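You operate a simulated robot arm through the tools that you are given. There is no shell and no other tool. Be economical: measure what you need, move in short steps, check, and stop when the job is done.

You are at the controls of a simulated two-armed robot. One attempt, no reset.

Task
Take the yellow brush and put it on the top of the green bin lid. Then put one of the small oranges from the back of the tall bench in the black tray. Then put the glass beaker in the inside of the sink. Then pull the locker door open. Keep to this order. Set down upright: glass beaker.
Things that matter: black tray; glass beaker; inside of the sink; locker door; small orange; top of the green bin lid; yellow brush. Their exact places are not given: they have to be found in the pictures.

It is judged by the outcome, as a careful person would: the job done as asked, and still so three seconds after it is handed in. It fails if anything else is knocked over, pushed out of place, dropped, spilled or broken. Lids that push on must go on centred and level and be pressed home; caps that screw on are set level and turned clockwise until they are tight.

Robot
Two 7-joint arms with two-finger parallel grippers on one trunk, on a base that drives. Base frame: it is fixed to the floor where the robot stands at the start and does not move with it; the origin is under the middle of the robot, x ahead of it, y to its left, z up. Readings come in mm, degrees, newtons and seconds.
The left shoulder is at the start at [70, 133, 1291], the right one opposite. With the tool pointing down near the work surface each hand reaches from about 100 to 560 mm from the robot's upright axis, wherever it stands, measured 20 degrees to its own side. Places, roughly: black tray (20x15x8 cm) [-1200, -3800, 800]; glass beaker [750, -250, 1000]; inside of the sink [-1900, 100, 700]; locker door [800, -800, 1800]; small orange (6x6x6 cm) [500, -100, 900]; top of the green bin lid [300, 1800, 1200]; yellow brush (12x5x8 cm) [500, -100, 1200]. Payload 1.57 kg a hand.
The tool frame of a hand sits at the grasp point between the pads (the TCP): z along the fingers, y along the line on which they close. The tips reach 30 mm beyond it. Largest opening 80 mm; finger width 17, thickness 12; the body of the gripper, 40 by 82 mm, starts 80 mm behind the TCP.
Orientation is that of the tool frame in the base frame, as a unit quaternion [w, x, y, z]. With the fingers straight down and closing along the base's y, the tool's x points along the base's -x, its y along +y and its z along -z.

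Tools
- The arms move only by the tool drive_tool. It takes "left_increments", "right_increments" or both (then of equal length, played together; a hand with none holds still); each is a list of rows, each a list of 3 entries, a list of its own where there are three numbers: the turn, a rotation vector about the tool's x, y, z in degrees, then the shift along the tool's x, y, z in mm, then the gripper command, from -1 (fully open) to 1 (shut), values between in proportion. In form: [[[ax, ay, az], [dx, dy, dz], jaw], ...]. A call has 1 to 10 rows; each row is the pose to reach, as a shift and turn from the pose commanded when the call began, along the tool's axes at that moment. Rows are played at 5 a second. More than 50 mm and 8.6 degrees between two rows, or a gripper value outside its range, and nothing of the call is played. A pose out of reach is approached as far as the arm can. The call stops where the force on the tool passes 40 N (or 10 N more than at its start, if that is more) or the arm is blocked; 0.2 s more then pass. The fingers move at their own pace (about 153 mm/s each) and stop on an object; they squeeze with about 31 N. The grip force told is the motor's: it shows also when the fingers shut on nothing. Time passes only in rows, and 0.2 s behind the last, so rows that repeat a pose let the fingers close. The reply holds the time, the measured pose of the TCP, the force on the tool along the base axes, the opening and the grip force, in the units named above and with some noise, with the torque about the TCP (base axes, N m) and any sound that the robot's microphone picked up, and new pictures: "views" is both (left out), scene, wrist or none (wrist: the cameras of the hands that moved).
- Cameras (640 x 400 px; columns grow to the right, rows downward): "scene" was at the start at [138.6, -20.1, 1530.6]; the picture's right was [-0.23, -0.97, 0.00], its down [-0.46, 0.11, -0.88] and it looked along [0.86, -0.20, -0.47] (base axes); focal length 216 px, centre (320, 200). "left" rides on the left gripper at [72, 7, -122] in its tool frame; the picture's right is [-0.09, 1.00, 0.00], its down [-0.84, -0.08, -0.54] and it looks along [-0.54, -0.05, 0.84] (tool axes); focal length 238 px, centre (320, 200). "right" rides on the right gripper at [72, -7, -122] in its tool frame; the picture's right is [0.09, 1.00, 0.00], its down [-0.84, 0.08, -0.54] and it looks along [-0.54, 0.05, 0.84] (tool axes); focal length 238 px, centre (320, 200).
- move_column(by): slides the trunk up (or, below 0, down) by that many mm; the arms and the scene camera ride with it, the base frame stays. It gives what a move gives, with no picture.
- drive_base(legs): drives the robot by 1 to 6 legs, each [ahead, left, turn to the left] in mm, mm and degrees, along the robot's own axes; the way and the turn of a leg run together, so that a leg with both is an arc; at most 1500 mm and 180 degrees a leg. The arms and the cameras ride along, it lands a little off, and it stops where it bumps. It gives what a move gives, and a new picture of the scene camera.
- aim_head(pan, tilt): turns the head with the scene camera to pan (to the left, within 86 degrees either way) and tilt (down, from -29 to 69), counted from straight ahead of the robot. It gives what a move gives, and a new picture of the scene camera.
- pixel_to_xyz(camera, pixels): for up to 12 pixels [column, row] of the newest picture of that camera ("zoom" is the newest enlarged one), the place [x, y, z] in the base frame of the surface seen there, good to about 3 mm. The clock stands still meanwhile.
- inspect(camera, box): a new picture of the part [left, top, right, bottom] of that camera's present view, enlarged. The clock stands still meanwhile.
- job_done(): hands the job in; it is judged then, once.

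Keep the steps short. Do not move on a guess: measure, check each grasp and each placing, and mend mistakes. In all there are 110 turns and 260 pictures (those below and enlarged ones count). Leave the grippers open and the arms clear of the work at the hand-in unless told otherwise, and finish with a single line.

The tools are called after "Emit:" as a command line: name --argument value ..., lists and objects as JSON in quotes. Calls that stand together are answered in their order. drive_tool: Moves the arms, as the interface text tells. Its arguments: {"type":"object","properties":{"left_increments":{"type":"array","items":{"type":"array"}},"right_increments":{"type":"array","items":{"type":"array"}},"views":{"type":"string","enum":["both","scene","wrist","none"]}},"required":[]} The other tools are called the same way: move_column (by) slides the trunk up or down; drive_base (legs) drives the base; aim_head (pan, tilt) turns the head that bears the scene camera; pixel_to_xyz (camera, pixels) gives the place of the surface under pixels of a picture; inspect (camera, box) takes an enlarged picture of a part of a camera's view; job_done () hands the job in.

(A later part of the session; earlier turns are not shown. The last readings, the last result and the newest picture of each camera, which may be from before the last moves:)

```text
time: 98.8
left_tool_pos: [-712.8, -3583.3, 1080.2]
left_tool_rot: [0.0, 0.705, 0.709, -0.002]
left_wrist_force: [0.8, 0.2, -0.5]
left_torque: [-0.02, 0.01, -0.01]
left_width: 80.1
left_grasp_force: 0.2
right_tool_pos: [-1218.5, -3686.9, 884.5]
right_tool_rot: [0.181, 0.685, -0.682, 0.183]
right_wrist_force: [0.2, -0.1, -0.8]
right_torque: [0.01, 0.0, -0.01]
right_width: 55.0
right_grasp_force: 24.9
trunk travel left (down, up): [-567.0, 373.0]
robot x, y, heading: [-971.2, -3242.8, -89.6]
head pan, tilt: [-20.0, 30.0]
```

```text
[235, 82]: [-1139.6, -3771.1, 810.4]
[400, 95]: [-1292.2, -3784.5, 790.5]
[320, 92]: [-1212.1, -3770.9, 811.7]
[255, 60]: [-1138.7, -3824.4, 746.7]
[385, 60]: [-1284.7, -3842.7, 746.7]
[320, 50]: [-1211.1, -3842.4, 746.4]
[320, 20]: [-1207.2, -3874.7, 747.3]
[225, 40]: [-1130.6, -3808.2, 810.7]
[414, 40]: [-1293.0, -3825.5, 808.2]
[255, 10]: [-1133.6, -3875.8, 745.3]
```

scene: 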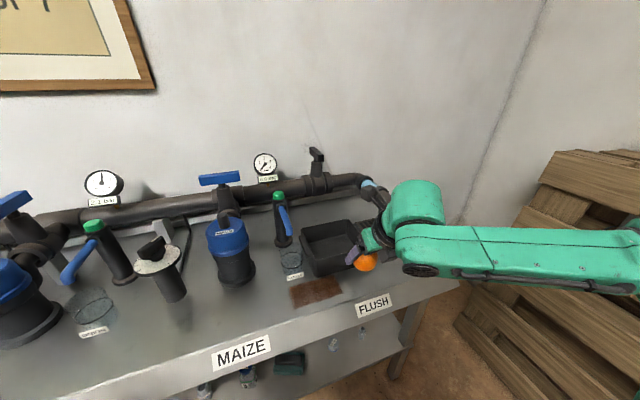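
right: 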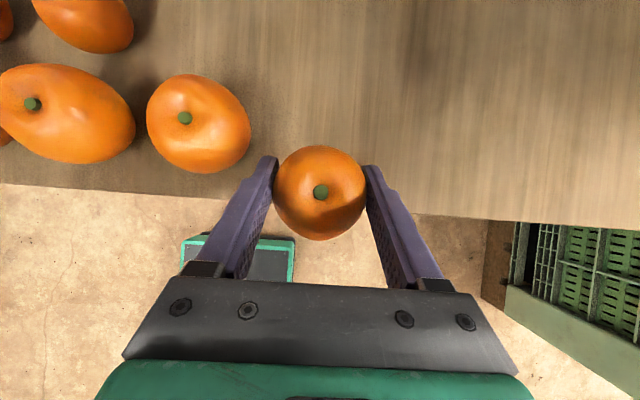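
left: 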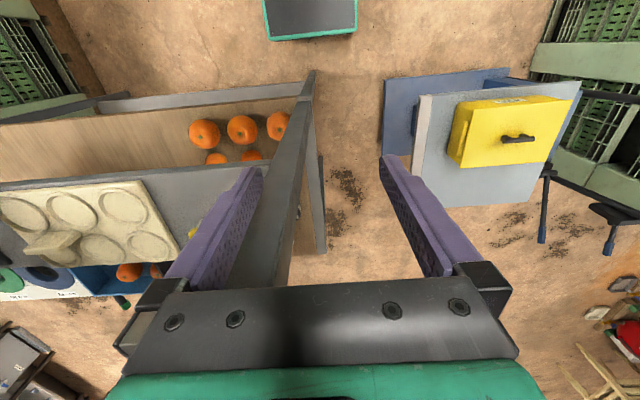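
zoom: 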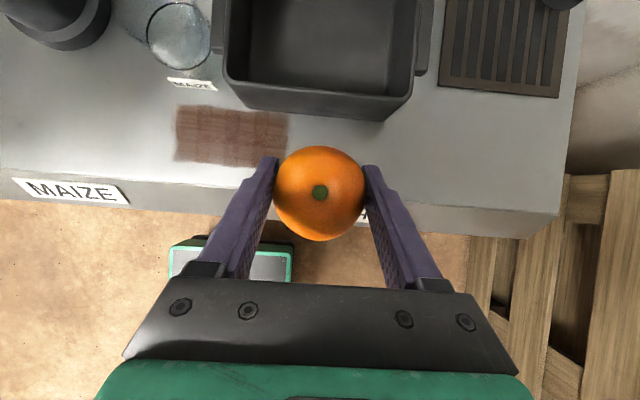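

The tray interior is centred at x≈−1212, y≈−3848, with the rim at 811. I drive 70 mm ahead, then extend and check.

Emit:
drive_base --legs '[[70, 0, 0]]'

Emit:
drive_tool --right_increments '[[[0, 0, 0], [38, 0, 22], 0.7], [[0, 0, 0], [77, 0, 45], 0.7], [[0, 0, 0], [77, 0, 45], 0.7]]' --views "wrist"

```text
time: 99.8
left_tool_pos: [-712.8, -3653.0, 1079.2]
left_tool_rot: [0.0, 0.704, 0.71, -0.001]
left_wrist_force: [0.0, 0.7, -0.1]
left_torque: [0.02, 0.05, -0.02]
left_width: 80.2
left_grasp_force: 0.0
right_tool_pos: [-1216.5, -3755.7, 882.2]
right_tool_rot: [0.18, 0.685, -0.681, 0.184]
right_wrist_force: [0.4, 0.1, -0.3]
right_torque: [0.02, -0.01, -0.01]
right_width: 54.7
right_grasp_force: 25.2
trunk travel left (down, up): [-567.0, 373.0]
robot x, y, heading: [-972.6, -3319.0, -89.7]
head pan, tilt: [-20.0, 30.0]
```

scene: 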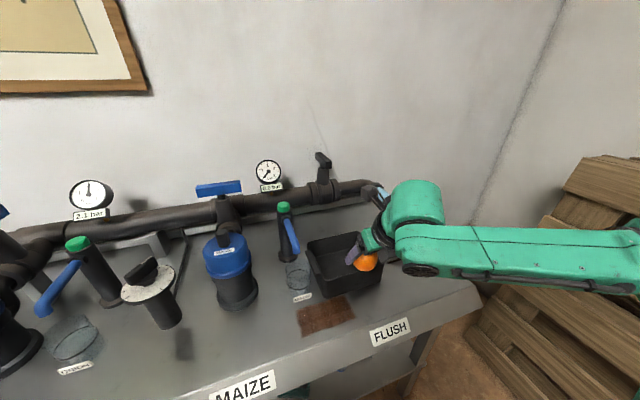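

```text
time: 100.6
left_tool_pos: [-712.7, -3651.0, 1080.3]
left_tool_rot: [0.0, 0.705, 0.709, -0.002]
left_wrist_force: [0.3, -0.4, -0.2]
left_torque: [-0.03, -0.01, 0.01]
left_width: 79.9
left_grasp_force: 0.0
right_tool_pos: [-1216.2, -3843.3, 883.1]
right_tool_rot: [0.181, 0.685, -0.681, 0.185]
right_wrist_force: [-0.5, 0.8, 0.1]
right_torque: [-0.02, 0.03, -0.01]
right_width: 54.8
right_grasp_force: 24.8
trunk travel left (down, up): [-567.0, 373.0]
robot x, y, heading: [-971.8, -3314.9, -89.4]
head pan, tilt: [-20.0, 30.0]
```

right: 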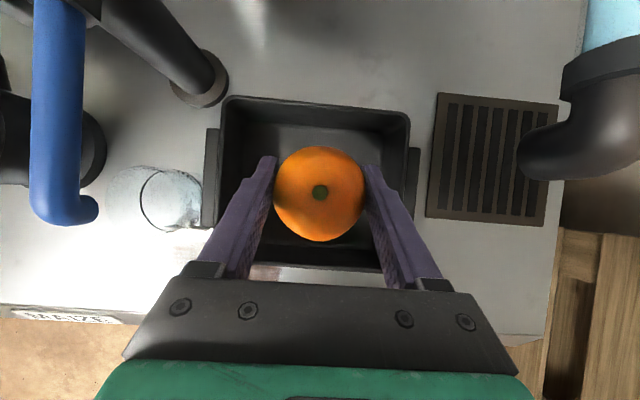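

The orange is centred over the tray. Descending toward the floor.

Emit:
drive_tool --right_increments '[[[0, 0, 0], [-20, 0, 35], 0.7], [[0, 0, 0], [-40, 0, 69], 0.7], [[0, 0, 0], [-44, 0, 76], 0.7], [[0, 0, 0], [-46, 0, 80], 0.7]]' --views "wrist"

```text
time: 101.6
left_tool_pos: [-712.8, -3653.7, 1079.2]
left_tool_rot: [0.001, 0.705, 0.71, -0.001]
left_wrist_force: [-0.3, 0.7, -0.2]
left_torque: [0.02, 0.03, -0.02]
left_width: 80.2
left_grasp_force: 0.0
right_tool_pos: [-1215.9, -3843.8, 790.2]
right_tool_rot: [0.181, 0.685, -0.681, 0.185]
right_wrist_force: [1.0, -0.3, -0.5]
right_torque: [0.01, -0.02, 0.02]
right_width: 54.9
right_grasp_force: 25.7
trunk travel left (down, up): [-567.0, 373.0]
robot x, y, heading: [-970.9, -3318.5, -89.6]
head pan, tilt: [-20.0, 30.0]
```

right: 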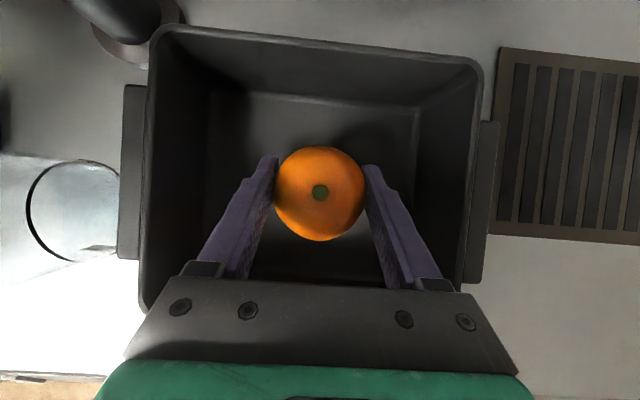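

At the grasp the TCP was 35 mm above the surface, so contact should be at z≈782. I lower 7 mm more, then open.

Emit:
drive_tool --right_increments '[[[0, 0, 0], [-2, 0, 3.5], 0.7], [[0, 0, 0], [-3.5, 0, 6.5], 0.7], [[0, 0, 0], [-3.5, 0, 6.5], 0.0], [[0, 0, 0], [-3.5, 0, 6.5], -0.5], [[0, 0, 0], [-3.5, 0, 6.5], -0.8], [[0, 0, 0], [-3.5, 0, 6.5], -0.8]]' --views "wrist"

```text
time: 103.0
left_tool_pos: [-712.5, -3652.2, 1079.6]
left_tool_rot: [0.0, 0.704, 0.71, -0.001]
left_wrist_force: [0.3, 0.8, 1.0]
left_torque: [-0.02, 0.01, -0.01]
left_width: 79.8
left_grasp_force: 0.1
right_tool_pos: [-1216.1, -3844.4, 782.6]
right_tool_rot: [0.181, 0.685, -0.681, 0.185]
right_wrist_force: [-0.9, 0.0, -0.5]
right_torque: [-0.01, -0.02, 0.0]
right_width: 72.1
right_grasp_force: 0.0
trunk travel left (down, up): [-567.0, 373.0]
robot x, y, heading: [-972.4, -3312.7, -89.4]
head pan, tilt: [-20.0, 30.0]
```

right: 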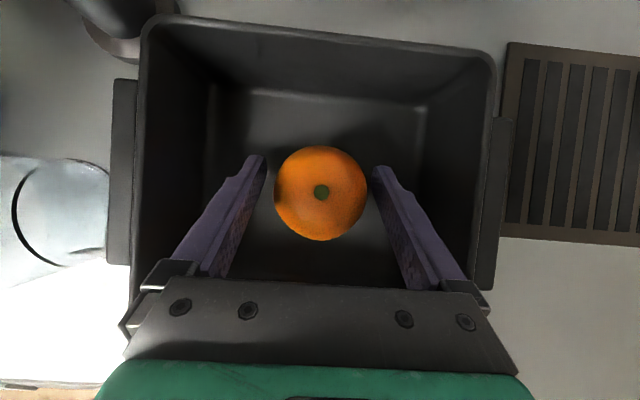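

The orange sits in the tray. Lifting the hand straight up 100 mm and checking.

Emit:
drive_tool --right_increments '[[[0, 0, 0], [17, 0, -30], -0.8], [[0, 0, 0], [35, 0, -60], -0.8], [[0, 0, 0], [55, 0, -95], -0.8]]' --views "wrist"

```text
time: 103.8
left_tool_pos: [-712.6, -3651.6, 1078.9]
left_tool_rot: [0.0, 0.704, 0.71, -0.001]
left_wrist_force: [0.4, -0.2, 0.1]
left_torque: [0.02, 0.0, 0.03]
left_width: 80.0
left_grasp_force: 0.0
right_tool_pos: [-1217.1, -3846.0, 893.1]
right_tool_rot: [0.182, 0.685, -0.681, 0.184]
right_wrist_force: [-0.4, -0.6, 0.3]
right_torque: [0.03, 0.01, -0.01]
right_width: 71.9
right_grasp_force: 0.1
trunk travel left (down, up): [-567.0, 373.0]
robot x, y, heading: [-972.6, -3317.0, -89.5]
head pan, tilt: [-20.0, 30.0]
```

right: 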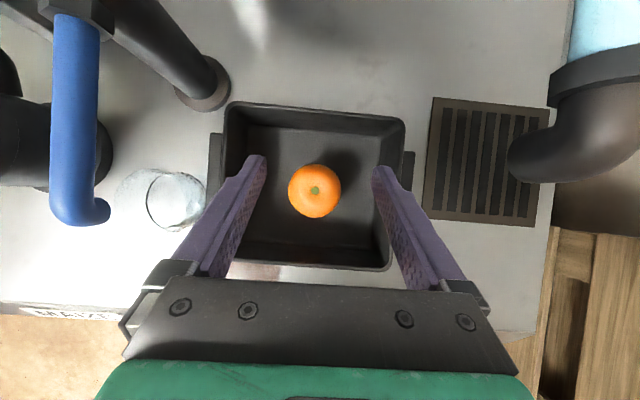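

The orange is placed. Next the beaker. I back away from this bench, raise the trunk, return, and view the sink on the way.

Emit:
drive_base --legs '[[-400, 0, 0]]'

Emit:
move_column --by 270

Emit:
drive_base --legs '[[-1300, 0, 0], [-1300, 250, 0]]'

Emit:
aim_head --pan -86 --tilt 35

```text
time: 106.3
left_tool_pos: [-715.8, -3248.1, 1079.4]
left_tool_rot: [0.0, 0.703, 0.712, -0.001]
left_wrist_force: [-0.1, 0.0, 0.1]
left_torque: [0.0, 0.03, 0.01]
left_width: 80.0
left_grasp_force: 0.0
right_tool_pos: [-1218.7, -3444.4, 891.8]
right_tool_rot: [0.18, 0.687, -0.679, 0.185]
right_wrist_force: [-0.3, 0.3, -0.2]
right_torque: [0.01, 0.01, -0.03]
right_width: 72.0
right_grasp_force: 0.1
trunk travel left (down, up): [-567.0, 373.0]
robot x, y, heading: [-977.3, -2910.4, -89.4]
head pan, tilt: [-20.0, 30.0]
```

scene: 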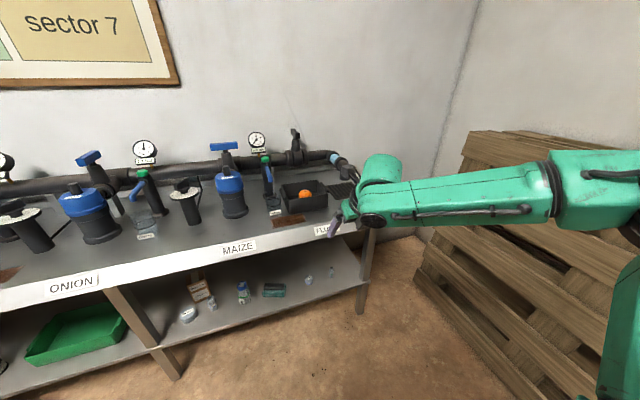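

```text
time: 109.1
left_tool_pos: [-715.2, -3247.2, 1350.3]
left_tool_rot: [0.001, 0.702, 0.712, -0.001]
left_wrist_force: [0.0, 0.7, 0.2]
left_torque: [0.03, -0.01, 0.0]
left_width: 79.9
left_grasp_force: 0.0
right_tool_pos: [-1218.8, -3444.1, 1161.6]
right_tool_rot: [0.181, 0.687, -0.679, 0.185]
right_wrist_force: [-0.6, -0.3, 0.2]
right_torque: [-0.02, 0.03, 0.0]
right_width: 71.6
right_grasp_force: 0.1
trunk travel left (down, up): [-837.0, 103.0]
robot x, y, heading: [-975.9, -2911.1, -89.2]
head pan, tilt: [-20.0, 30.0]
```

```text
time: 121.8
left_tool_pos: [-487.3, -661.8, 1349.0]
left_tool_rot: [0.001, 0.698, 0.716, -0.001]
left_wrist_force: [0.4, 0.0, -0.1]
left_torque: [-0.01, -0.03, 0.0]
left_width: 79.9
left_grasp_force: 0.1
right_tool_pos: [-987.2, -863.3, 1161.6]
right_tool_rot: [0.179, 0.692, -0.675, 0.186]
right_wrist_force: [-0.6, 0.2, 0.4]
right_torque: [-0.01, 0.03, 0.02]
right_width: 71.8
right_grasp_force: 0.0
trunk travel left (down, up): [-837.0, 103.0]
robot x, y, heading: [-751.0, -326.8, -88.2]
head pan, tilt: [-20.0, 30.0]
```

scene: 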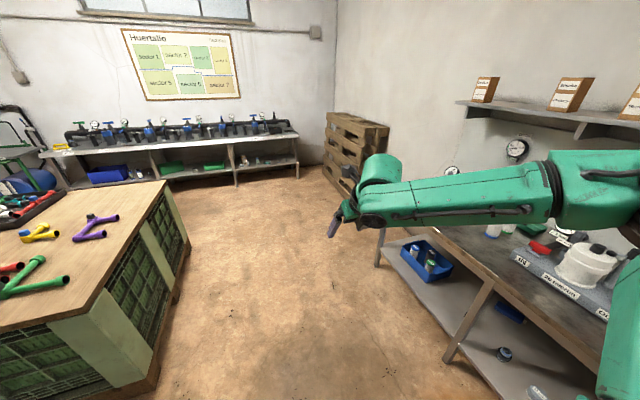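

```text
time: 123.2
left_tool_pos: [-486.9, -660.0, 1349.9]
left_tool_rot: [0.001, 0.698, 0.716, -0.001]
left_wrist_force: [0.0, 0.0, -0.5]
left_torque: [0.02, -0.02, -0.02]
left_width: 80.0
left_grasp_force: 0.0
right_tool_pos: [-988.4, -862.9, 1161.9]
right_tool_rot: [0.179, 0.692, -0.674, 0.186]
right_wrist_force: [-0.1, 0.5, -0.6]
right_torque: [-0.03, -0.04, 0.0]
right_width: 72.2
right_grasp_force: 0.0
trunk travel left (down, up): [-837.0, 103.0]
robot x, y, heading: [-753.5, -329.6, -88.6]
head pan, tilt: [-85.9, 35.0]
```

scene: 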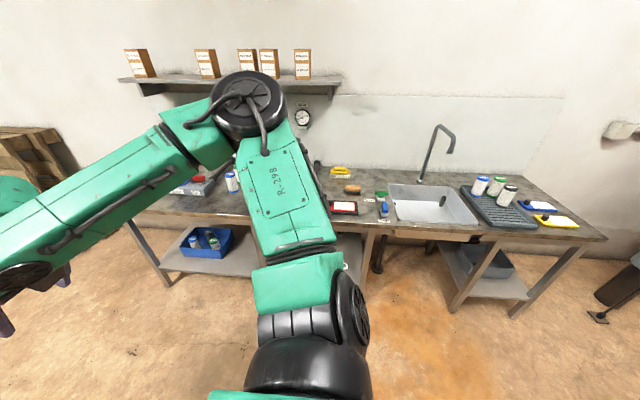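

The sink is visible around (430,203). Measuring its floor, rim and tap.

Emit:
pixel_to_xyz --camera "scene" --pixels '[[397, 220], [475, 220], [390, 187], [455, 190], [420, 205], [440, 212], [450, 200], [430, 218], [452, 150], [420, 182], [442, 202], [480, 195]]'

Emit:
inspect --camera "scene" --box '[360, 110, 520, 240]'

```text
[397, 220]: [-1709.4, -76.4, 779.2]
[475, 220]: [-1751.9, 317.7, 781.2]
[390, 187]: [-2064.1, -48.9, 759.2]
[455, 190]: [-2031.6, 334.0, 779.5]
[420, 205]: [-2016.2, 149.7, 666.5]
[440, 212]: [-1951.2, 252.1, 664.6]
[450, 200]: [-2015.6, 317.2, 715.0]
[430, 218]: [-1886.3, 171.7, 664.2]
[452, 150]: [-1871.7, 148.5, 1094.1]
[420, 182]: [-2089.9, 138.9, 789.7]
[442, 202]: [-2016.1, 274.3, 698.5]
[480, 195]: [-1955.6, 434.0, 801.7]
```

```text
3.08 times, centred on (440, 175) of scene
```

zoom: 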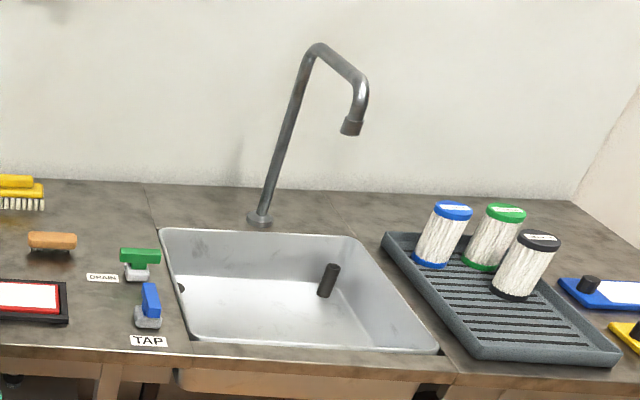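

Sink: rim z≈780, floor z≈665, x −1720…−2050, y −60…330. There is room at about (−1890, 60). Now back to the bench: turn left 90° and approach.

Emit:
drive_base --legs '[[0, 0, 89], [350, 250, 0]]'

Emit:
move_column --by -170

Emit:
drive_tool --right_increments '[[[0, 8, 0], [-40, -30, -22], -1], [[0, 15, 0], [-80, -60, -45], -1], [[0, 15, 0], [-110, -90, -63], -1], [[0, 15, 0], [-130, -90, -75], -1]]' --views "none"

Emit:
aim_head --pan -5 --tilt 30

```text
time: 129.6
left_tool_pos: [-78.5, 187.9, 1350.7]
left_tool_rot: [0.002, -0.01, 1.0, -0.001]
left_wrist_force: [0.1, -0.1, 0.2]
left_torque: [0.03, 0.01, 0.02]
left_width: 80.1
left_grasp_force: 0.1
right_tool_pos: [121.2, -314.4, 1161.9]
right_tool_rot: [-0.004, 0.966, 0.008, 0.259]
right_wrist_force: [0.3, -0.3, 0.8]
right_torque: [0.03, -0.04, -0.01]
right_width: 72.2
right_grasp_force: 0.0
trunk travel left (down, up): [-837.0, 103.0]
robot x, y, heading: [-411.6, -77.4, 1.0]
head pan, tilt: [-85.9, 35.0]
```

scene: 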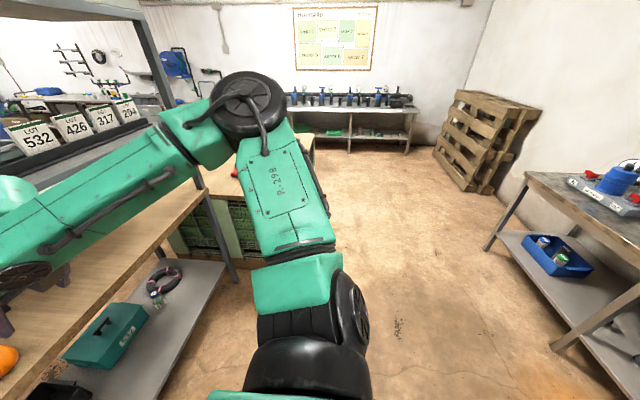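

```text
time: 131.5
left_tool_pos: [-77.7, 189.6, 1179.8]
left_tool_rot: [0.001, -0.01, 1.0, -0.001]
left_wrist_force: [0.1, -0.3, -0.3]
left_torque: [-0.01, -0.02, 0.01]
left_width: 80.1
left_grasp_force: 0.0
right_tool_pos: [121.7, -313.0, 993.0]
right_tool_rot: [-0.003, 0.966, 0.009, 0.258]
right_wrist_force: [-0.4, -0.5, 0.3]
right_torque: [0.07, -0.01, 0.02]
right_width: 71.8
right_grasp_force: 0.0
trunk travel left (down, up): [-667.0, 273.0]
robot x, y, heading: [-409.4, -71.9, 1.0]
head pan, tilt: [-85.9, 35.0]
```

```text
refused: row 1 steps farther than a row can; nothing moved
```

```text
time: 133.0
left_tool_pos: [-77.9, 189.0, 1179.8]
left_tool_rot: [0.001, -0.011, 1.0, -0.001]
left_wrist_force: [-0.5, 1.1, 0.3]
left_torque: [0.02, -0.01, 0.01]
left_width: 80.2
left_grasp_force: 0.1
right_tool_pos: [122.2, -312.6, 992.2]
right_tool_rot: [-0.004, 0.966, 0.009, 0.258]
right_wrist_force: [0.2, 0.1, -0.1]
right_torque: [-0.01, 0.0, 0.0]
right_width: 71.6
right_grasp_force: 0.0
trunk travel left (down, up): [-667.0, 273.0]
robot x, y, heading: [-411.4, -72.7, 1.1]
head pan, tilt: [-5.0, 30.0]
```

scene: 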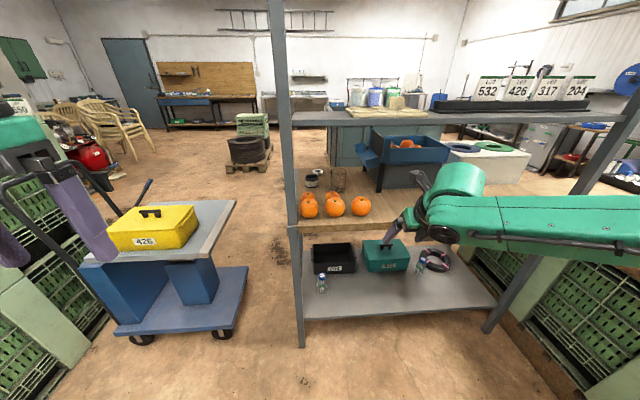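

The row step was too long; I repeat with smaller rows: retract, shift left and pitch up to 45°.

Emit:
drive_tool --right_increments '[[[0, 4, 0], [-30, -17, -8], -1], [[0, 8, 0], [-60, -35, -16], -1], [[0, 12, 0], [-90, -52, -24], -1], [[0, 15, 0], [-120, -70, -32], -1], [[0, 15, 0], [-150, -88, -40], -1]]' --views "none"

Emit:
drive_base --legs '[[330, 0, -1]]'

Emit:
inspect --camera "scene" --box '[260, 200, 440, 340]'

```text
time: 134.2
left_tool_pos: [-77.8, 189.7, 1179.7]
left_tool_rot: [0.001, -0.011, 1.0, -0.001]
left_wrist_force: [0.6, 0.2, 0.7]
left_torque: [0.04, 0.03, 0.01]
left_width: 80.0
left_grasp_force: 0.0
right_tool_pos: [68.7, -265.4, 975.3]
right_tool_rot: [0.003, 0.934, -0.001, 0.358]
right_wrist_force: [-0.5, -0.6, -0.6]
right_torque: [-0.02, 0.04, -0.04]
right_width: 80.1
right_grasp_force: 0.1
right hand out of reach, approached as far as the arm can: row 3, 4, 5
trunk travel left (down, up): [-667.0, 273.0]
robot x, y, heading: [-407.1, -71.2, 0.8]
head pan, tilt: [-5.0, 30.0]
```

```text
time: 136.4
left_tool_pos: [258.0, 189.8, 1180.0]
left_tool_rot: [0.001, -0.003, 1.0, -0.001]
left_wrist_force: [-0.9, -0.2, -0.4]
left_torque: [-0.01, 0.0, -0.02]
left_width: 79.8
left_grasp_force: 0.0
right_tool_pos: [396.8, -269.0, 976.8]
right_tool_rot: [0.005, 0.934, -0.007, 0.358]
right_wrist_force: [0.1, 0.6, 0.3]
right_torque: [0.0, 0.0, 0.01]
right_width: 80.1
right_grasp_force: 0.0
trunk travel left (down, up): [-667.0, 273.0]
robot x, y, heading: [-73.8, -67.8, 0.2]
head pan, tilt: [-5.0, 30.0]
```

scene: 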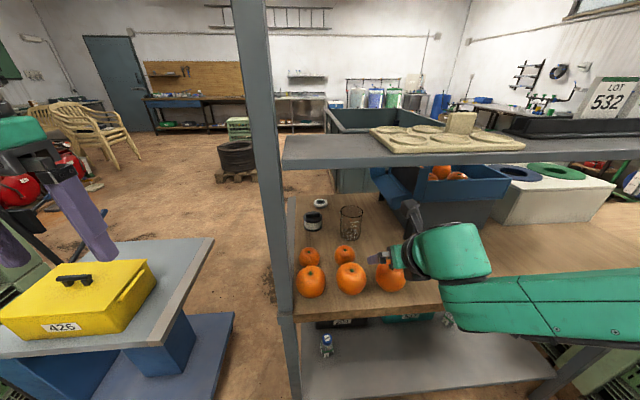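

```text
2.86 times, centred on (350, 270) of scene
```

zoom: 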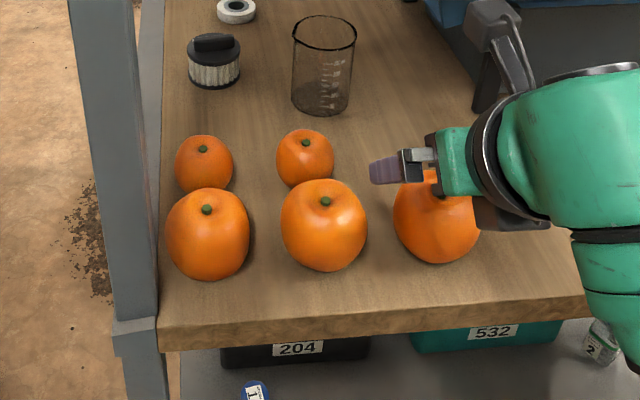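

The hand is above the right front orange with tips at about z 949. Measuring the beaker outline.

Emit:
pixel_to_xyz --camera "zoom" --pixels '[[293, 36], [355, 38], [323, 48], [322, 17], [322, 60], [322, 112], [295, 80], [346, 80], [300, 108], [340, 110], [333, 75], [322, 90]]'

Emit:
inspect --camera "scene" --box '[325, 195, 380, 245]'

```text
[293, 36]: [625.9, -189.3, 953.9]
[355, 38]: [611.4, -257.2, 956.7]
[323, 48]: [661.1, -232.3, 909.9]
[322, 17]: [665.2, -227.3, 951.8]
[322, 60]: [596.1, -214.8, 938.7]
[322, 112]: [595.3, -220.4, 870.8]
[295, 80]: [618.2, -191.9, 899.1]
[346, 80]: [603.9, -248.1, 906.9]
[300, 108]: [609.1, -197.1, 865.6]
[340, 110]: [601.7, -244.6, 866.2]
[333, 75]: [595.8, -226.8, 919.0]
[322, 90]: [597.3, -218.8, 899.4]
```

```text
8.00 times, centred on (352, 220) of scene
```

zoom: 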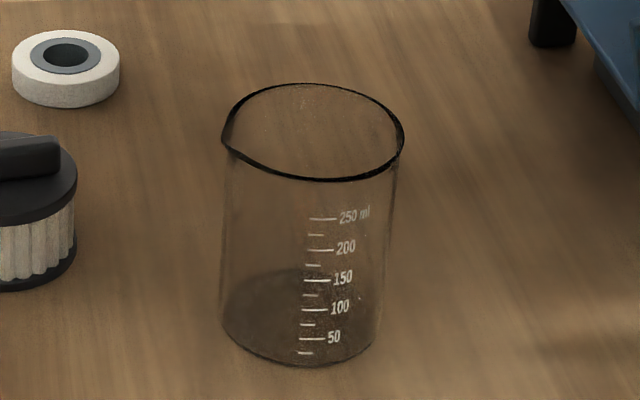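

Beaker centre ≈ (629,−223), diameter ≈ 69, rim z 955. I check the blue bin's left wing for clearance to the hand's camera.

Emit:
pixel_to_xyz --camera "scene" --pixels '[[380, 172], [376, 180], [390, 200], [402, 205], [395, 190], [405, 180], [412, 205], [430, 190], [300, 140]]'

Emit:
drive_tool --right_increments '[[[0, 0, 0], [0, -23, 0], -1], [[0, 0, 0], [0, -46, 0], -1]]' --views "wrist"

```text
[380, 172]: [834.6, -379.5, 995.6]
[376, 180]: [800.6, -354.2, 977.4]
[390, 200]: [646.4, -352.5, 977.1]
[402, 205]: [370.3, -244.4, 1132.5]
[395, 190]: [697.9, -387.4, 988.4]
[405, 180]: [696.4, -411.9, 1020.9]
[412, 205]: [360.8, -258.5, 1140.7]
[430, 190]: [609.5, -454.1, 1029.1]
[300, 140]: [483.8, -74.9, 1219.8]
```

```text
time: 137.0
left_tool_pos: [259.4, 189.9, 1178.3]
left_tool_rot: [0.0, -0.003, 1.0, -0.001]
left_wrist_force: [-0.3, 0.5, 0.1]
left_torque: [0.01, 0.01, 0.01]
left_width: 80.1
left_grasp_force: 0.1
right_tool_pos: [400.0, -222.0, 975.5]
right_tool_rot: [0.004, 0.934, -0.007, 0.357]
right_wrist_force: [0.3, 0.3, 0.0]
right_torque: [-0.01, -0.02, 0.02]
right_width: 80.1
right_grasp_force: 0.1
trunk travel left (down, up): [-667.0, 273.0]
robot x, y, heading: [-77.1, -71.4, 0.6]
head pan, tilt: [-5.0, 30.0]
```

right: 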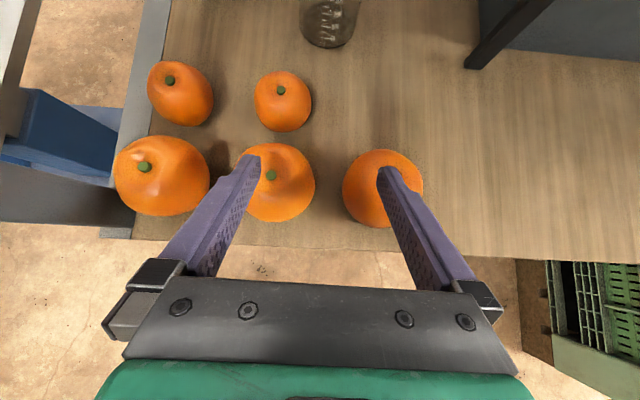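

The wing is well to the right. I go forward 155 mm over the oranges at z≈962, stopping just short of the beaker.

Emit:
drive_tool --right_increments '[[[0, 0, 0], [27, 0, 28], -1], [[0, 0, 0], [53, 0, 57], -1], [[0, 0, 0], [80, 0, 85], -1], [[0, 0, 0], [106, 0, 113], -1], [[0, 0, 0], [106, 0, 113], -1]]' --views "both"

```text
time: 138.2
left_tool_pos: [258.3, 188.2, 1180.8]
left_tool_rot: [0.002, -0.003, 1.0, -0.001]
left_wrist_force: [-0.1, 0.1, -0.9]
left_torque: [-0.03, -0.02, 0.0]
left_width: 80.0
left_grasp_force: 0.1
right_tool_pos: [552.8, -223.3, 964.8]
right_tool_rot: [0.004, 0.934, -0.006, 0.357]
right_wrist_force: [0.3, 0.5, -0.6]
right_torque: [0.0, -0.03, 0.0]
right_width: 79.9
right_grasp_force: 0.1
trunk travel left (down, up): [-667.0, 273.0]
robot x, y, heading: [-79.6, -70.4, 0.4]
head pan, tilt: [-5.0, 30.0]
```

scene: 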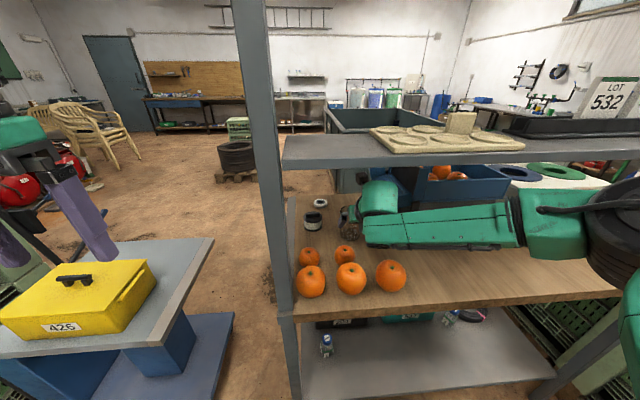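
right: 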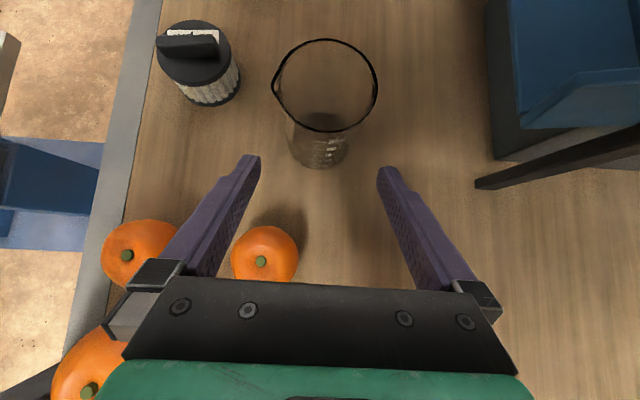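

The beaker is between the finger lines. Checking its lateral centre from this view.

Emit:
pixel_to_xyz --camera "right" --pixels '[[273, 88], [377, 88], [325, 131], [328, 40], [295, 140], [347, 145], [320, 166], [245, 170], [390, 185]]'

```text
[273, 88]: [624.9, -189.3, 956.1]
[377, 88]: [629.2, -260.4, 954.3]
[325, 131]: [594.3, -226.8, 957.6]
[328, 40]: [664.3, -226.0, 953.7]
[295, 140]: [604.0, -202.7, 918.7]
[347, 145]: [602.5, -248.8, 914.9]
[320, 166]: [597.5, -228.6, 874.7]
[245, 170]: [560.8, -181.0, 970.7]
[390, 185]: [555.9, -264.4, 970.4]
```

Centre y ≈ −226. I shift 3 mm right, lower to z≈922 and stop before advancing.

Emit:
drive_tool --right_increments '[[[0, 0, 0], [-14, 3, 16], -1], [[0, 0, 0], [-28, 3, 31], -1], [[0, 0, 0], [-12, 3, 46], -1], [[0, 0, 0], [6, 3, 62], -1]]' --views "wrist"

```text
time: 139.2
left_tool_pos: [259.1, 189.2, 1179.4]
left_tool_rot: [0.0, -0.003, 1.0, -0.001]
left_wrist_force: [-0.6, 0.2, -0.5]
left_torque: [-0.01, 0.0, 0.01]
left_width: 79.8
left_grasp_force: 0.1
right_tool_pos: [583.7, -238.3, 926.2]
right_tool_rot: [0.004, 0.934, -0.007, 0.358]
right_wrist_force: [-0.7, -0.4, -0.5]
right_torque: [0.01, 0.02, -0.04]
right_width: 80.1
right_grasp_force: 0.0
right hand out of reach, approached as far as the arm can: row 4
trunk travel left (down, up): [-667.0, 273.0]
robot x, y, heading: [-79.9, -70.6, -0.0]
head pan, tilt: [-5.0, 30.0]
```

right: 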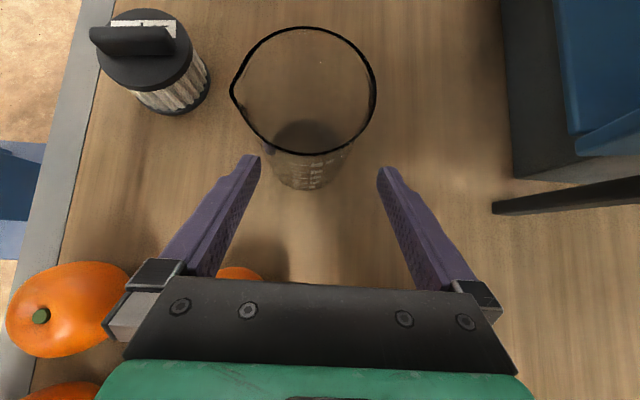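

Reach limit: the hand drifted right to y −238. I pull back 40 mm, then drive the base 55 mm closer.

Emit:
drive_tool --right_increments '[[[0, 0, 0], [-15, 0, -13], -1], [[0, 0, 0], [-33, 0, -29], -1], [[0, 0, 0], [-45, -12, -41], -1], [[0, 0, 0], [-60, -12, -54], -1]]' --views "none"

```text
time: 140.2
left_tool_pos: [257.1, 188.5, 1181.0]
left_tool_rot: [0.001, -0.003, 1.0, 0.0]
left_wrist_force: [-0.6, 0.9, 0.2]
left_torque: [-0.02, -0.05, -0.01]
left_width: 80.1
left_grasp_force: 0.1
right_tool_pos: [504.1, -224.7, 926.5]
right_tool_rot: [0.005, 0.934, -0.007, 0.358]
right_wrist_force: [0.7, 0.5, 0.0]
right_torque: [-0.01, 0.05, 0.04]
right_width: 80.0
right_grasp_force: 0.0
trunk travel left (down, up): [-667.0, 273.0]
robot x, y, heading: [-78.5, -70.7, 0.2]
head pan, tilt: [-5.0, 30.0]
```

The left finger is close to the back orange here. I raise 30 mm first and check the picture.

Emit:
drive_tool --right_increments '[[[0, 0, 0], [10, 0, -11], -1], [[0, 0, 0], [22, 0, -25], -1]]' --views "both"

```text
time: 140.8
left_tool_pos: [258.7, 189.0, 1179.9]
left_tool_rot: [0.002, -0.002, 1.0, -0.001]
left_wrist_force: [-0.3, -0.3, -0.3]
left_torque: [0.0, -0.03, -0.02]
left_width: 80.1
left_grasp_force: 0.1
right_tool_pos: [502.1, -223.2, 959.4]
right_tool_rot: [0.004, 0.934, -0.006, 0.357]
right_wrist_force: [-0.6, -0.4, -1.0]
right_torque: [-0.03, -0.02, -0.05]
right_width: 80.0
right_grasp_force: 0.0
trunk travel left (down, up): [-667.0, 273.0]
robot x, y, heading: [-78.3, -70.5, 0.5]
head pan, tilt: [-5.0, 30.0]
```

scene: 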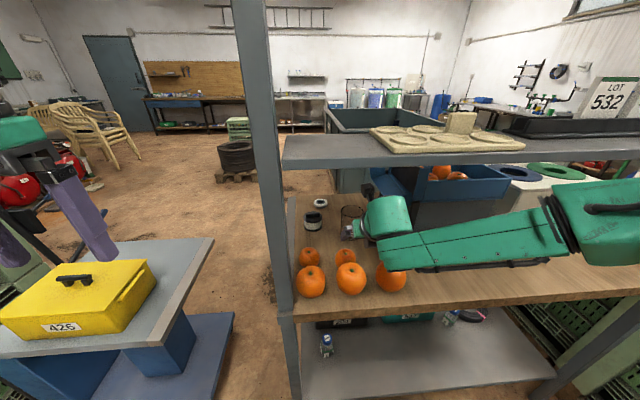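
right: 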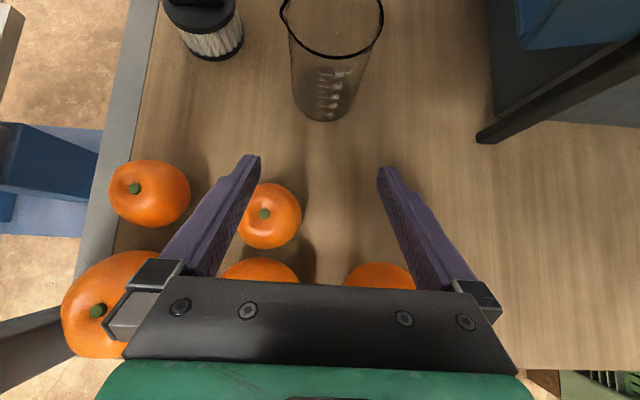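

The oranges are undisturbed. Driving the base 45 mm ahead.

Emit:
drive_base --legs '[[45, 0, 0]]'

Emit:
inspect --camera "right" --box '[0, 0, 640, 400]'

Emit:
pixel_to_xyz --camera "zoom" --pixels '[[245, 172], [388, 180], [320, 160], [340, 160]]'

```text
time: 141.7
left_tool_pos: [298.6, 188.6, 1182.0]
left_tool_rot: [0.004, -0.002, 1.0, -0.001]
left_wrist_force: [-1.2, -1.2, 0.1]
left_torque: [-0.02, -0.02, -0.03]
left_width: 80.2
left_grasp_force: 0.0
right_tool_pos: [544.4, -223.7, 961.8]
right_tool_rot: [0.004, 0.934, -0.007, 0.358]
right_wrist_force: [-0.6, -0.5, -0.1]
right_torque: [0.0, -0.02, 0.01]
right_width: 79.8
right_grasp_force: 0.1
trunk travel left (down, up): [-667.0, 273.0]
robot x, y, heading: [-33.8, -72.4, 0.4]
head pan, tilt: [-5.0, 30.0]
```

scene: 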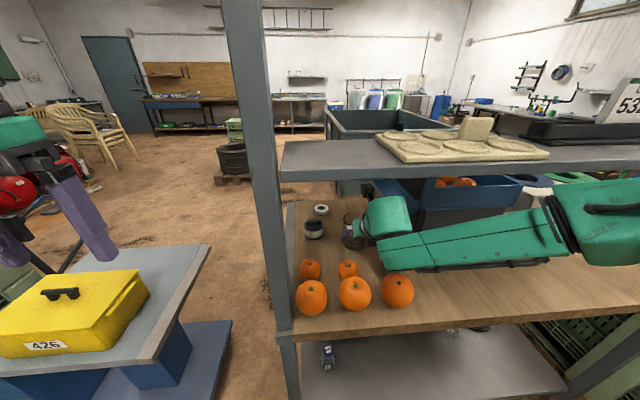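

```text
1.00 times, centred on (320, 200) of right (not enlarged: the box is as wide or as high as the picture)
```

zoom: 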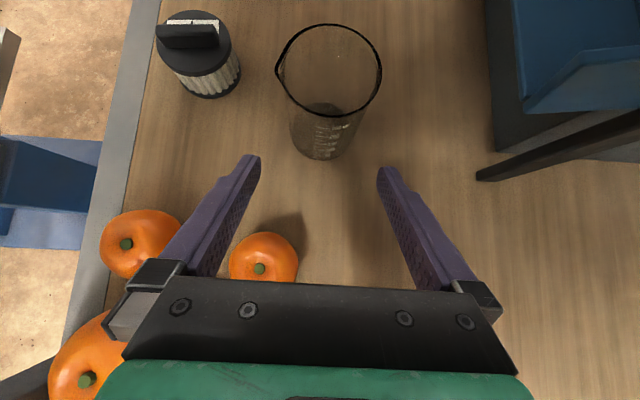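

```text
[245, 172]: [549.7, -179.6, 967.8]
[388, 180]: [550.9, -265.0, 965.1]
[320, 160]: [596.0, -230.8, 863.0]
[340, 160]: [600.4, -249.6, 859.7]
```

Reach now is relative 663 for the final spot minus 45. I lower to z≈925 with a 3.5 mm right shift, then advance in steps.

Emit:
drive_tool --right_increments '[[[0, 0, 0], [-10, 3.5, 16], -1], [[0, 0, 0], [-19, 3.5, 33], -1], [[0, 0, 0], [-4, 3.5, 46], -1], [[0, 0, 0], [-4, 3.5, 46], -1]]' --views "wrist"

```text
time: 142.7
left_tool_pos: [302.5, 189.6, 1180.2]
left_tool_rot: [0.002, -0.002, 1.0, -0.001]
left_wrist_force: [0.0, 0.0, -0.2]
left_torque: [0.01, 0.0, 0.0]
left_width: 80.1
left_grasp_force: 0.0
right_tool_pos: [574.4, -228.0, 923.1]
right_tool_rot: [0.005, 0.934, -0.007, 0.358]
right_wrist_force: [-1.2, -0.3, 0.9]
right_torque: [0.0, 0.0, -0.01]
right_width: 80.0
right_grasp_force: 0.1
trunk travel left (down, up): [-667.0, 273.0]
robot x, y, heading: [-34.7, -72.4, 0.2]
head pan, tilt: [-5.0, 30.0]
```

right: 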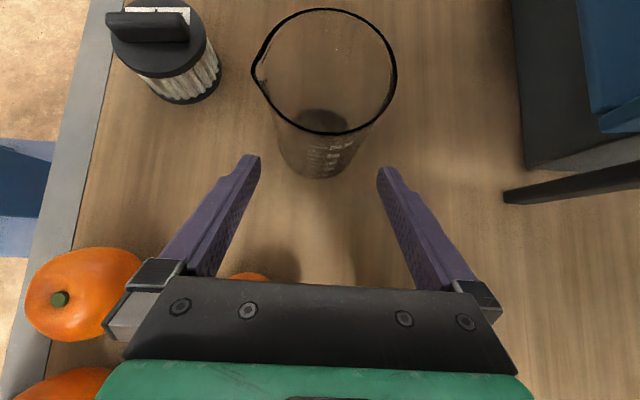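

Centred. Advancing 55 mm.

Emit:
drive_tool --right_increments '[[[0, 0, 0], [15, 0, 13], -1], [[0, 0, 0], [29, 0, 26], -1], [[0, 0, 0], [40, 0, 36], -1], [[0, 0, 0], [40, 0, 36], -1]]' --views "wrist"

```text
time: 143.7
left_tool_pos: [303.0, 190.3, 1180.1]
left_tool_rot: [0.001, -0.001, 1.0, -0.001]
left_wrist_force: [0.2, -0.3, 0.2]
left_torque: [-0.02, -0.02, 0.0]
left_width: 79.7
left_grasp_force: 0.0
right_tool_pos: [624.2, -232.0, 925.0]
right_tool_rot: [0.004, 0.934, -0.008, 0.358]
right_wrist_force: [-0.2, 0.5, 0.3]
right_torque: [-0.02, 0.01, 0.0]
right_width: 80.1
right_grasp_force: 0.2
right hand out of reach, approached as far as the arm can: row 3, 4
trunk travel left (down, up): [-667.0, 273.0]
robot x, y, heading: [-30.6, -64.8, 0.3]
head pan, tilt: [-5.0, 30.0]
```

right: 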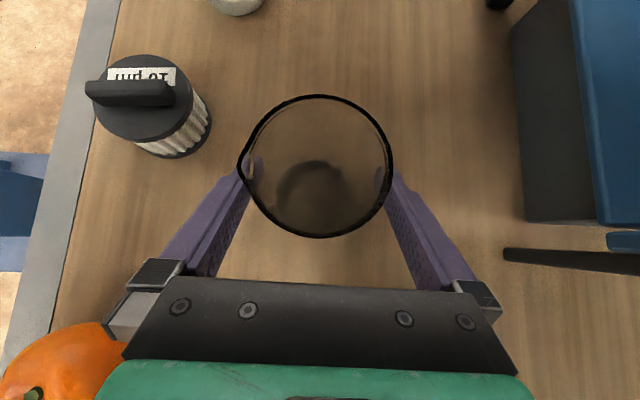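

The beaker is between the pads, close to centred. Closing.

Emit:
drive_tool --right_increments '[[[0, 0, 0], [0, 0, 0], -0.5], [[0, 0, 0], [0, 0, 0], 0], [[0, 0, 0], [0, 0, 0], 0.4], [[0, 0, 0], [0, 0, 0], 0.6]]' --views "wrist"

```text
time: 144.7
left_tool_pos: [303.4, 190.1, 1180.7]
left_tool_rot: [0.002, -0.003, 1.0, 0.0]
left_wrist_force: [-0.7, -0.2, 0.0]
left_torque: [0.03, -0.03, 0.02]
left_width: 80.0
left_grasp_force: 0.1
right_tool_pos: [625.5, -231.1, 924.2]
right_tool_rot: [0.004, 0.934, -0.007, 0.357]
right_wrist_force: [-0.2, 0.2, 1.4]
right_torque: [-0.12, -0.01, 0.02]
right_width: 71.2
right_grasp_force: 31.4
trunk travel left (down, up): [-667.0, 273.0]
robot x, y, heading: [-29.6, -70.1, 0.2]
head pan, tilt: [-5.0, 30.0]
```

right: 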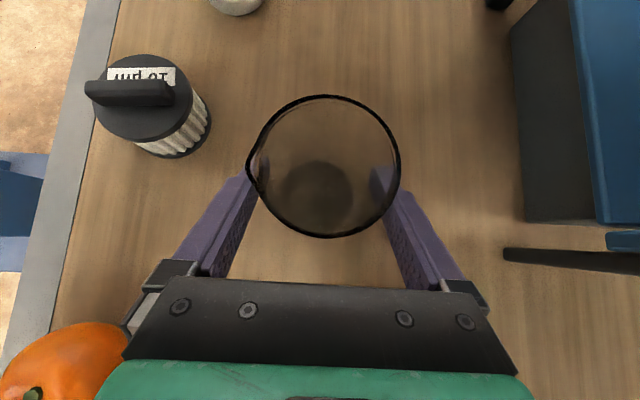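

Gripped at 71 mm with 31 N. Before lifting I need to know how much headroom the wrist has under the shelf, so I measure both.

Emit:
inspect --camera "scene" --box '[270, 130, 560, 320]'

Emit:
pixel_to_xyz --camera "zoom" --pixels '[[150, 45], [150, 60], [150, 80], [150, 95], [300, 85], [230, 150], [230, 170], [300, 220], [350, 170], [450, 190], [560, 180], [220, 130]]'

```text
2.11 times, centred on (415, 225) of scene
```

zoom: 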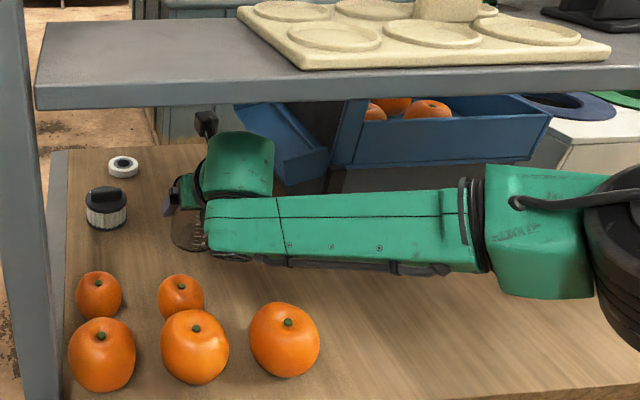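

```text
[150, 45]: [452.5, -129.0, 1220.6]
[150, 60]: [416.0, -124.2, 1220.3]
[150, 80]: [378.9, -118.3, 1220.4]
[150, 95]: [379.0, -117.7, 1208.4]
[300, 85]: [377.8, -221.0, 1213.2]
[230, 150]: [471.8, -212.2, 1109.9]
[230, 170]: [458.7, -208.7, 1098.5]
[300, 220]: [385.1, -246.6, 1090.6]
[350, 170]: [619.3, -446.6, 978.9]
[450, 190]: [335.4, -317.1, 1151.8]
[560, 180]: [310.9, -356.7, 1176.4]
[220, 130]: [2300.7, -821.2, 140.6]
```

Shelf underside ≈1200, wrist top ≈1115. A 45 mm lift is safe; then I route the beaker to the right of the front orange.

Emit:
drive_tool --right_increments '[[[0, 0, 0], [10, 0, -11], 0.6], [[0, 0, 0], [20, 0, -22], 0.6], [[0, 0, 0], [30, 0, -34], 0.6]]' --views "both"

```text
time: 145.5
left_tool_pos: [303.4, 189.2, 1181.3]
left_tool_rot: [0.002, -0.003, 1.0, -0.001]
left_wrist_force: [0.4, 0.5, -1.0]
left_torque: [-0.01, 0.02, 0.01]
left_width: 80.1
left_grasp_force: 0.2
right_tool_pos: [623.8, -231.6, 969.6]
right_tool_rot: [0.004, 0.934, -0.007, 0.357]
right_wrist_force: [-0.4, 0.6, -2.1]
right_torque: [0.0, -0.01, 0.03]
right_width: 71.2
right_grasp_force: 30.5
trunk travel left (down, up): [-667.0, 273.0]
robot x, y, heading: [-34.6, -68.5, 0.0]
head pan, tilt: [-5.0, 30.0]
```

scene: 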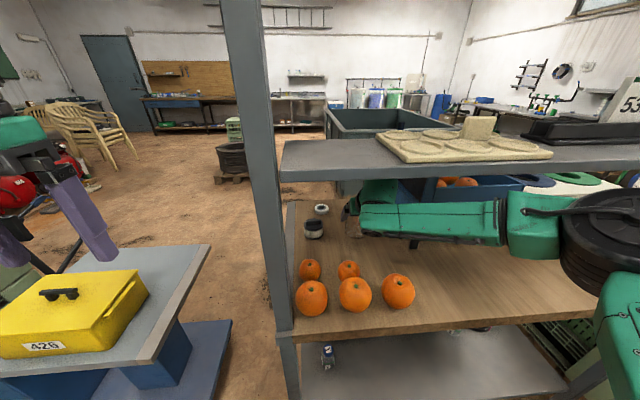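
right: 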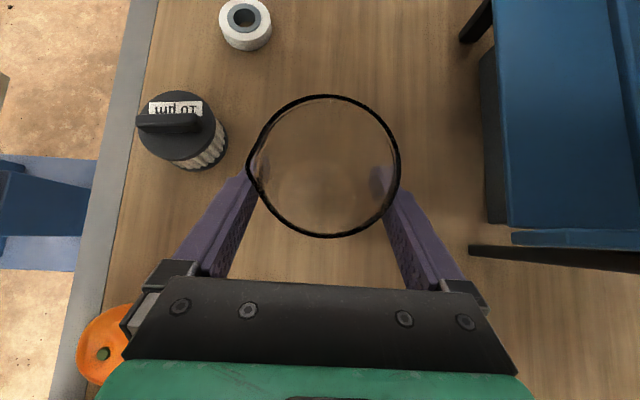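

Lifted and upright. Now moving back-right around the front orange.

Emit:
drive_tool --right_increments '[[[0, 0, 0], [-22, 15, -20], 0.6], [[0, 0, 0], [-46, 40, -41], 0.6], [[0, 0, 0], [-67, 75, -60], 0.6], [[0, 0, 0], [-83, 115, -75], 0.6], [[0, 0, 0], [-100, 143, -90], 0.6], [[0, 0, 0], [-130, 145, -117], 0.6], [[0, 0, 0], [-160, 145, -144], 0.6]]' --views "both"

```text
time: 147.1
left_tool_pos: [301.8, 191.5, 1180.6]
left_tool_rot: [0.002, -0.002, 1.0, -0.002]
left_wrist_force: [-0.5, 0.2, 0.1]
left_torque: [-0.01, -0.01, -0.01]
left_width: 79.8
left_grasp_force: 0.1
right_tool_pos: [407.1, -370.6, 969.9]
right_tool_rot: [0.004, 0.934, -0.007, 0.357]
right_wrist_force: [-0.1, 0.8, -1.8]
right_torque: [0.01, -0.01, -0.07]
right_width: 71.3
right_grasp_force: 31.5
trunk travel left (down, up): [-667.0, 273.0]
robot x, y, heading: [-32.8, -72.6, 0.4]
head pan, tilt: [-5.0, 30.0]
```

scene: 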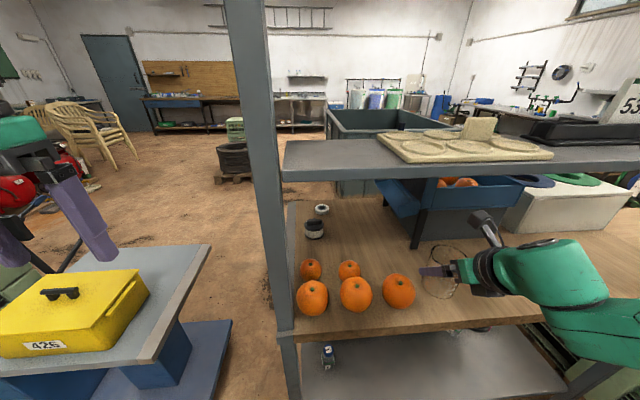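
right: 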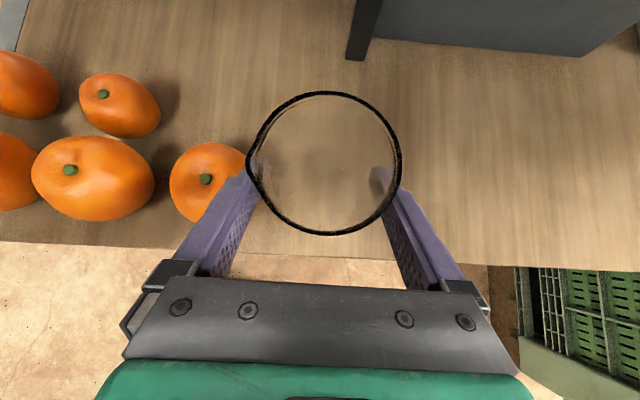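

Clear of everything. I back off 450 mm and turn around to face the sink.

Emit:
drive_base --legs '[[-450, 0, 0], [0, 0, -179.5]]'

Emit:
aim_head --pan -10 --tilt 30

```text
time: 157.2
left_tool_pos: [-818.7, -335.5, 1179.6]
left_tool_rot: [-0.001, 1.0, 0.01, -0.003]
left_wrist_force: [0.7, 0.5, 0.5]
left_torque: [0.02, 0.01, -0.03]
left_width: 79.8
left_grasp_force: 0.1
right_tool_pos: [-930.4, 225.7, 971.1]
right_tool_rot: [-0.358, 0.001, 0.934, 0.002]
right_wrist_force: [0.4, 0.3, -1.0]
right_torque: [-0.01, -0.03, 0.0]
right_width: 70.8
right_grasp_force: 30.8
trunk travel left (down, up): [-667.0, 273.0]
robot x, y, heading: [-482.2, -73.1, -178.6]
head pan, tilt: [-5.0, 30.0]
```

scene: 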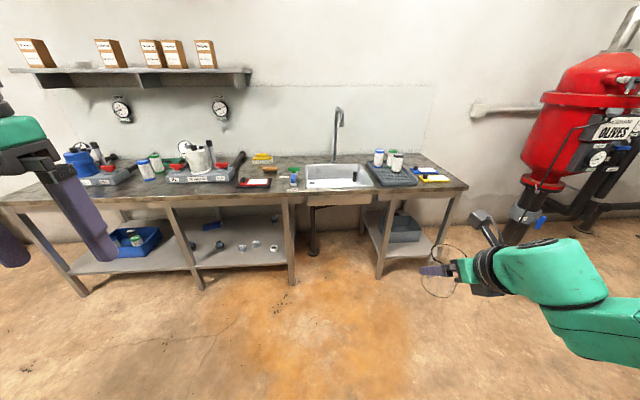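

```text
time: 157.8
left_tool_pos: [-818.0, -334.8, 1180.2]
left_tool_rot: [-0.001, 1.0, 0.009, -0.001]
left_wrist_force: [0.9, 0.9, -0.3]
left_torque: [-0.05, 0.03, -0.04]
left_width: 80.1
left_grasp_force: 0.0
right_tool_pos: [-930.9, 225.1, 969.8]
right_tool_rot: [-0.358, 0.0, 0.934, 0.002]
right_wrist_force: [0.6, 0.0, -1.5]
right_torque: [-0.01, -0.03, 0.0]
right_width: 70.6
right_grasp_force: 31.0
trunk travel left (down, up): [-667.0, 273.0]
robot x, y, heading: [-485.5, -74.4, -178.9]
head pan, tilt: [-10.0, 30.0]
```

scene: 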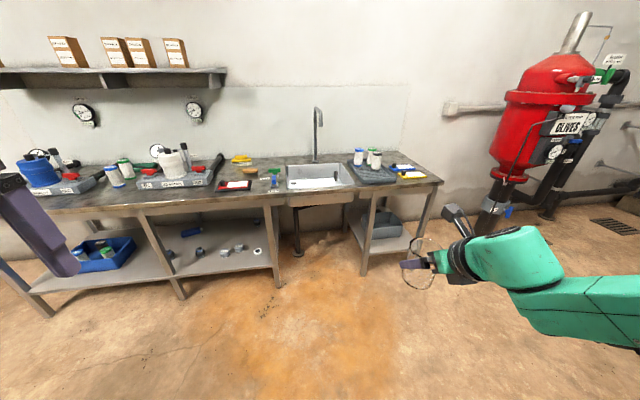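

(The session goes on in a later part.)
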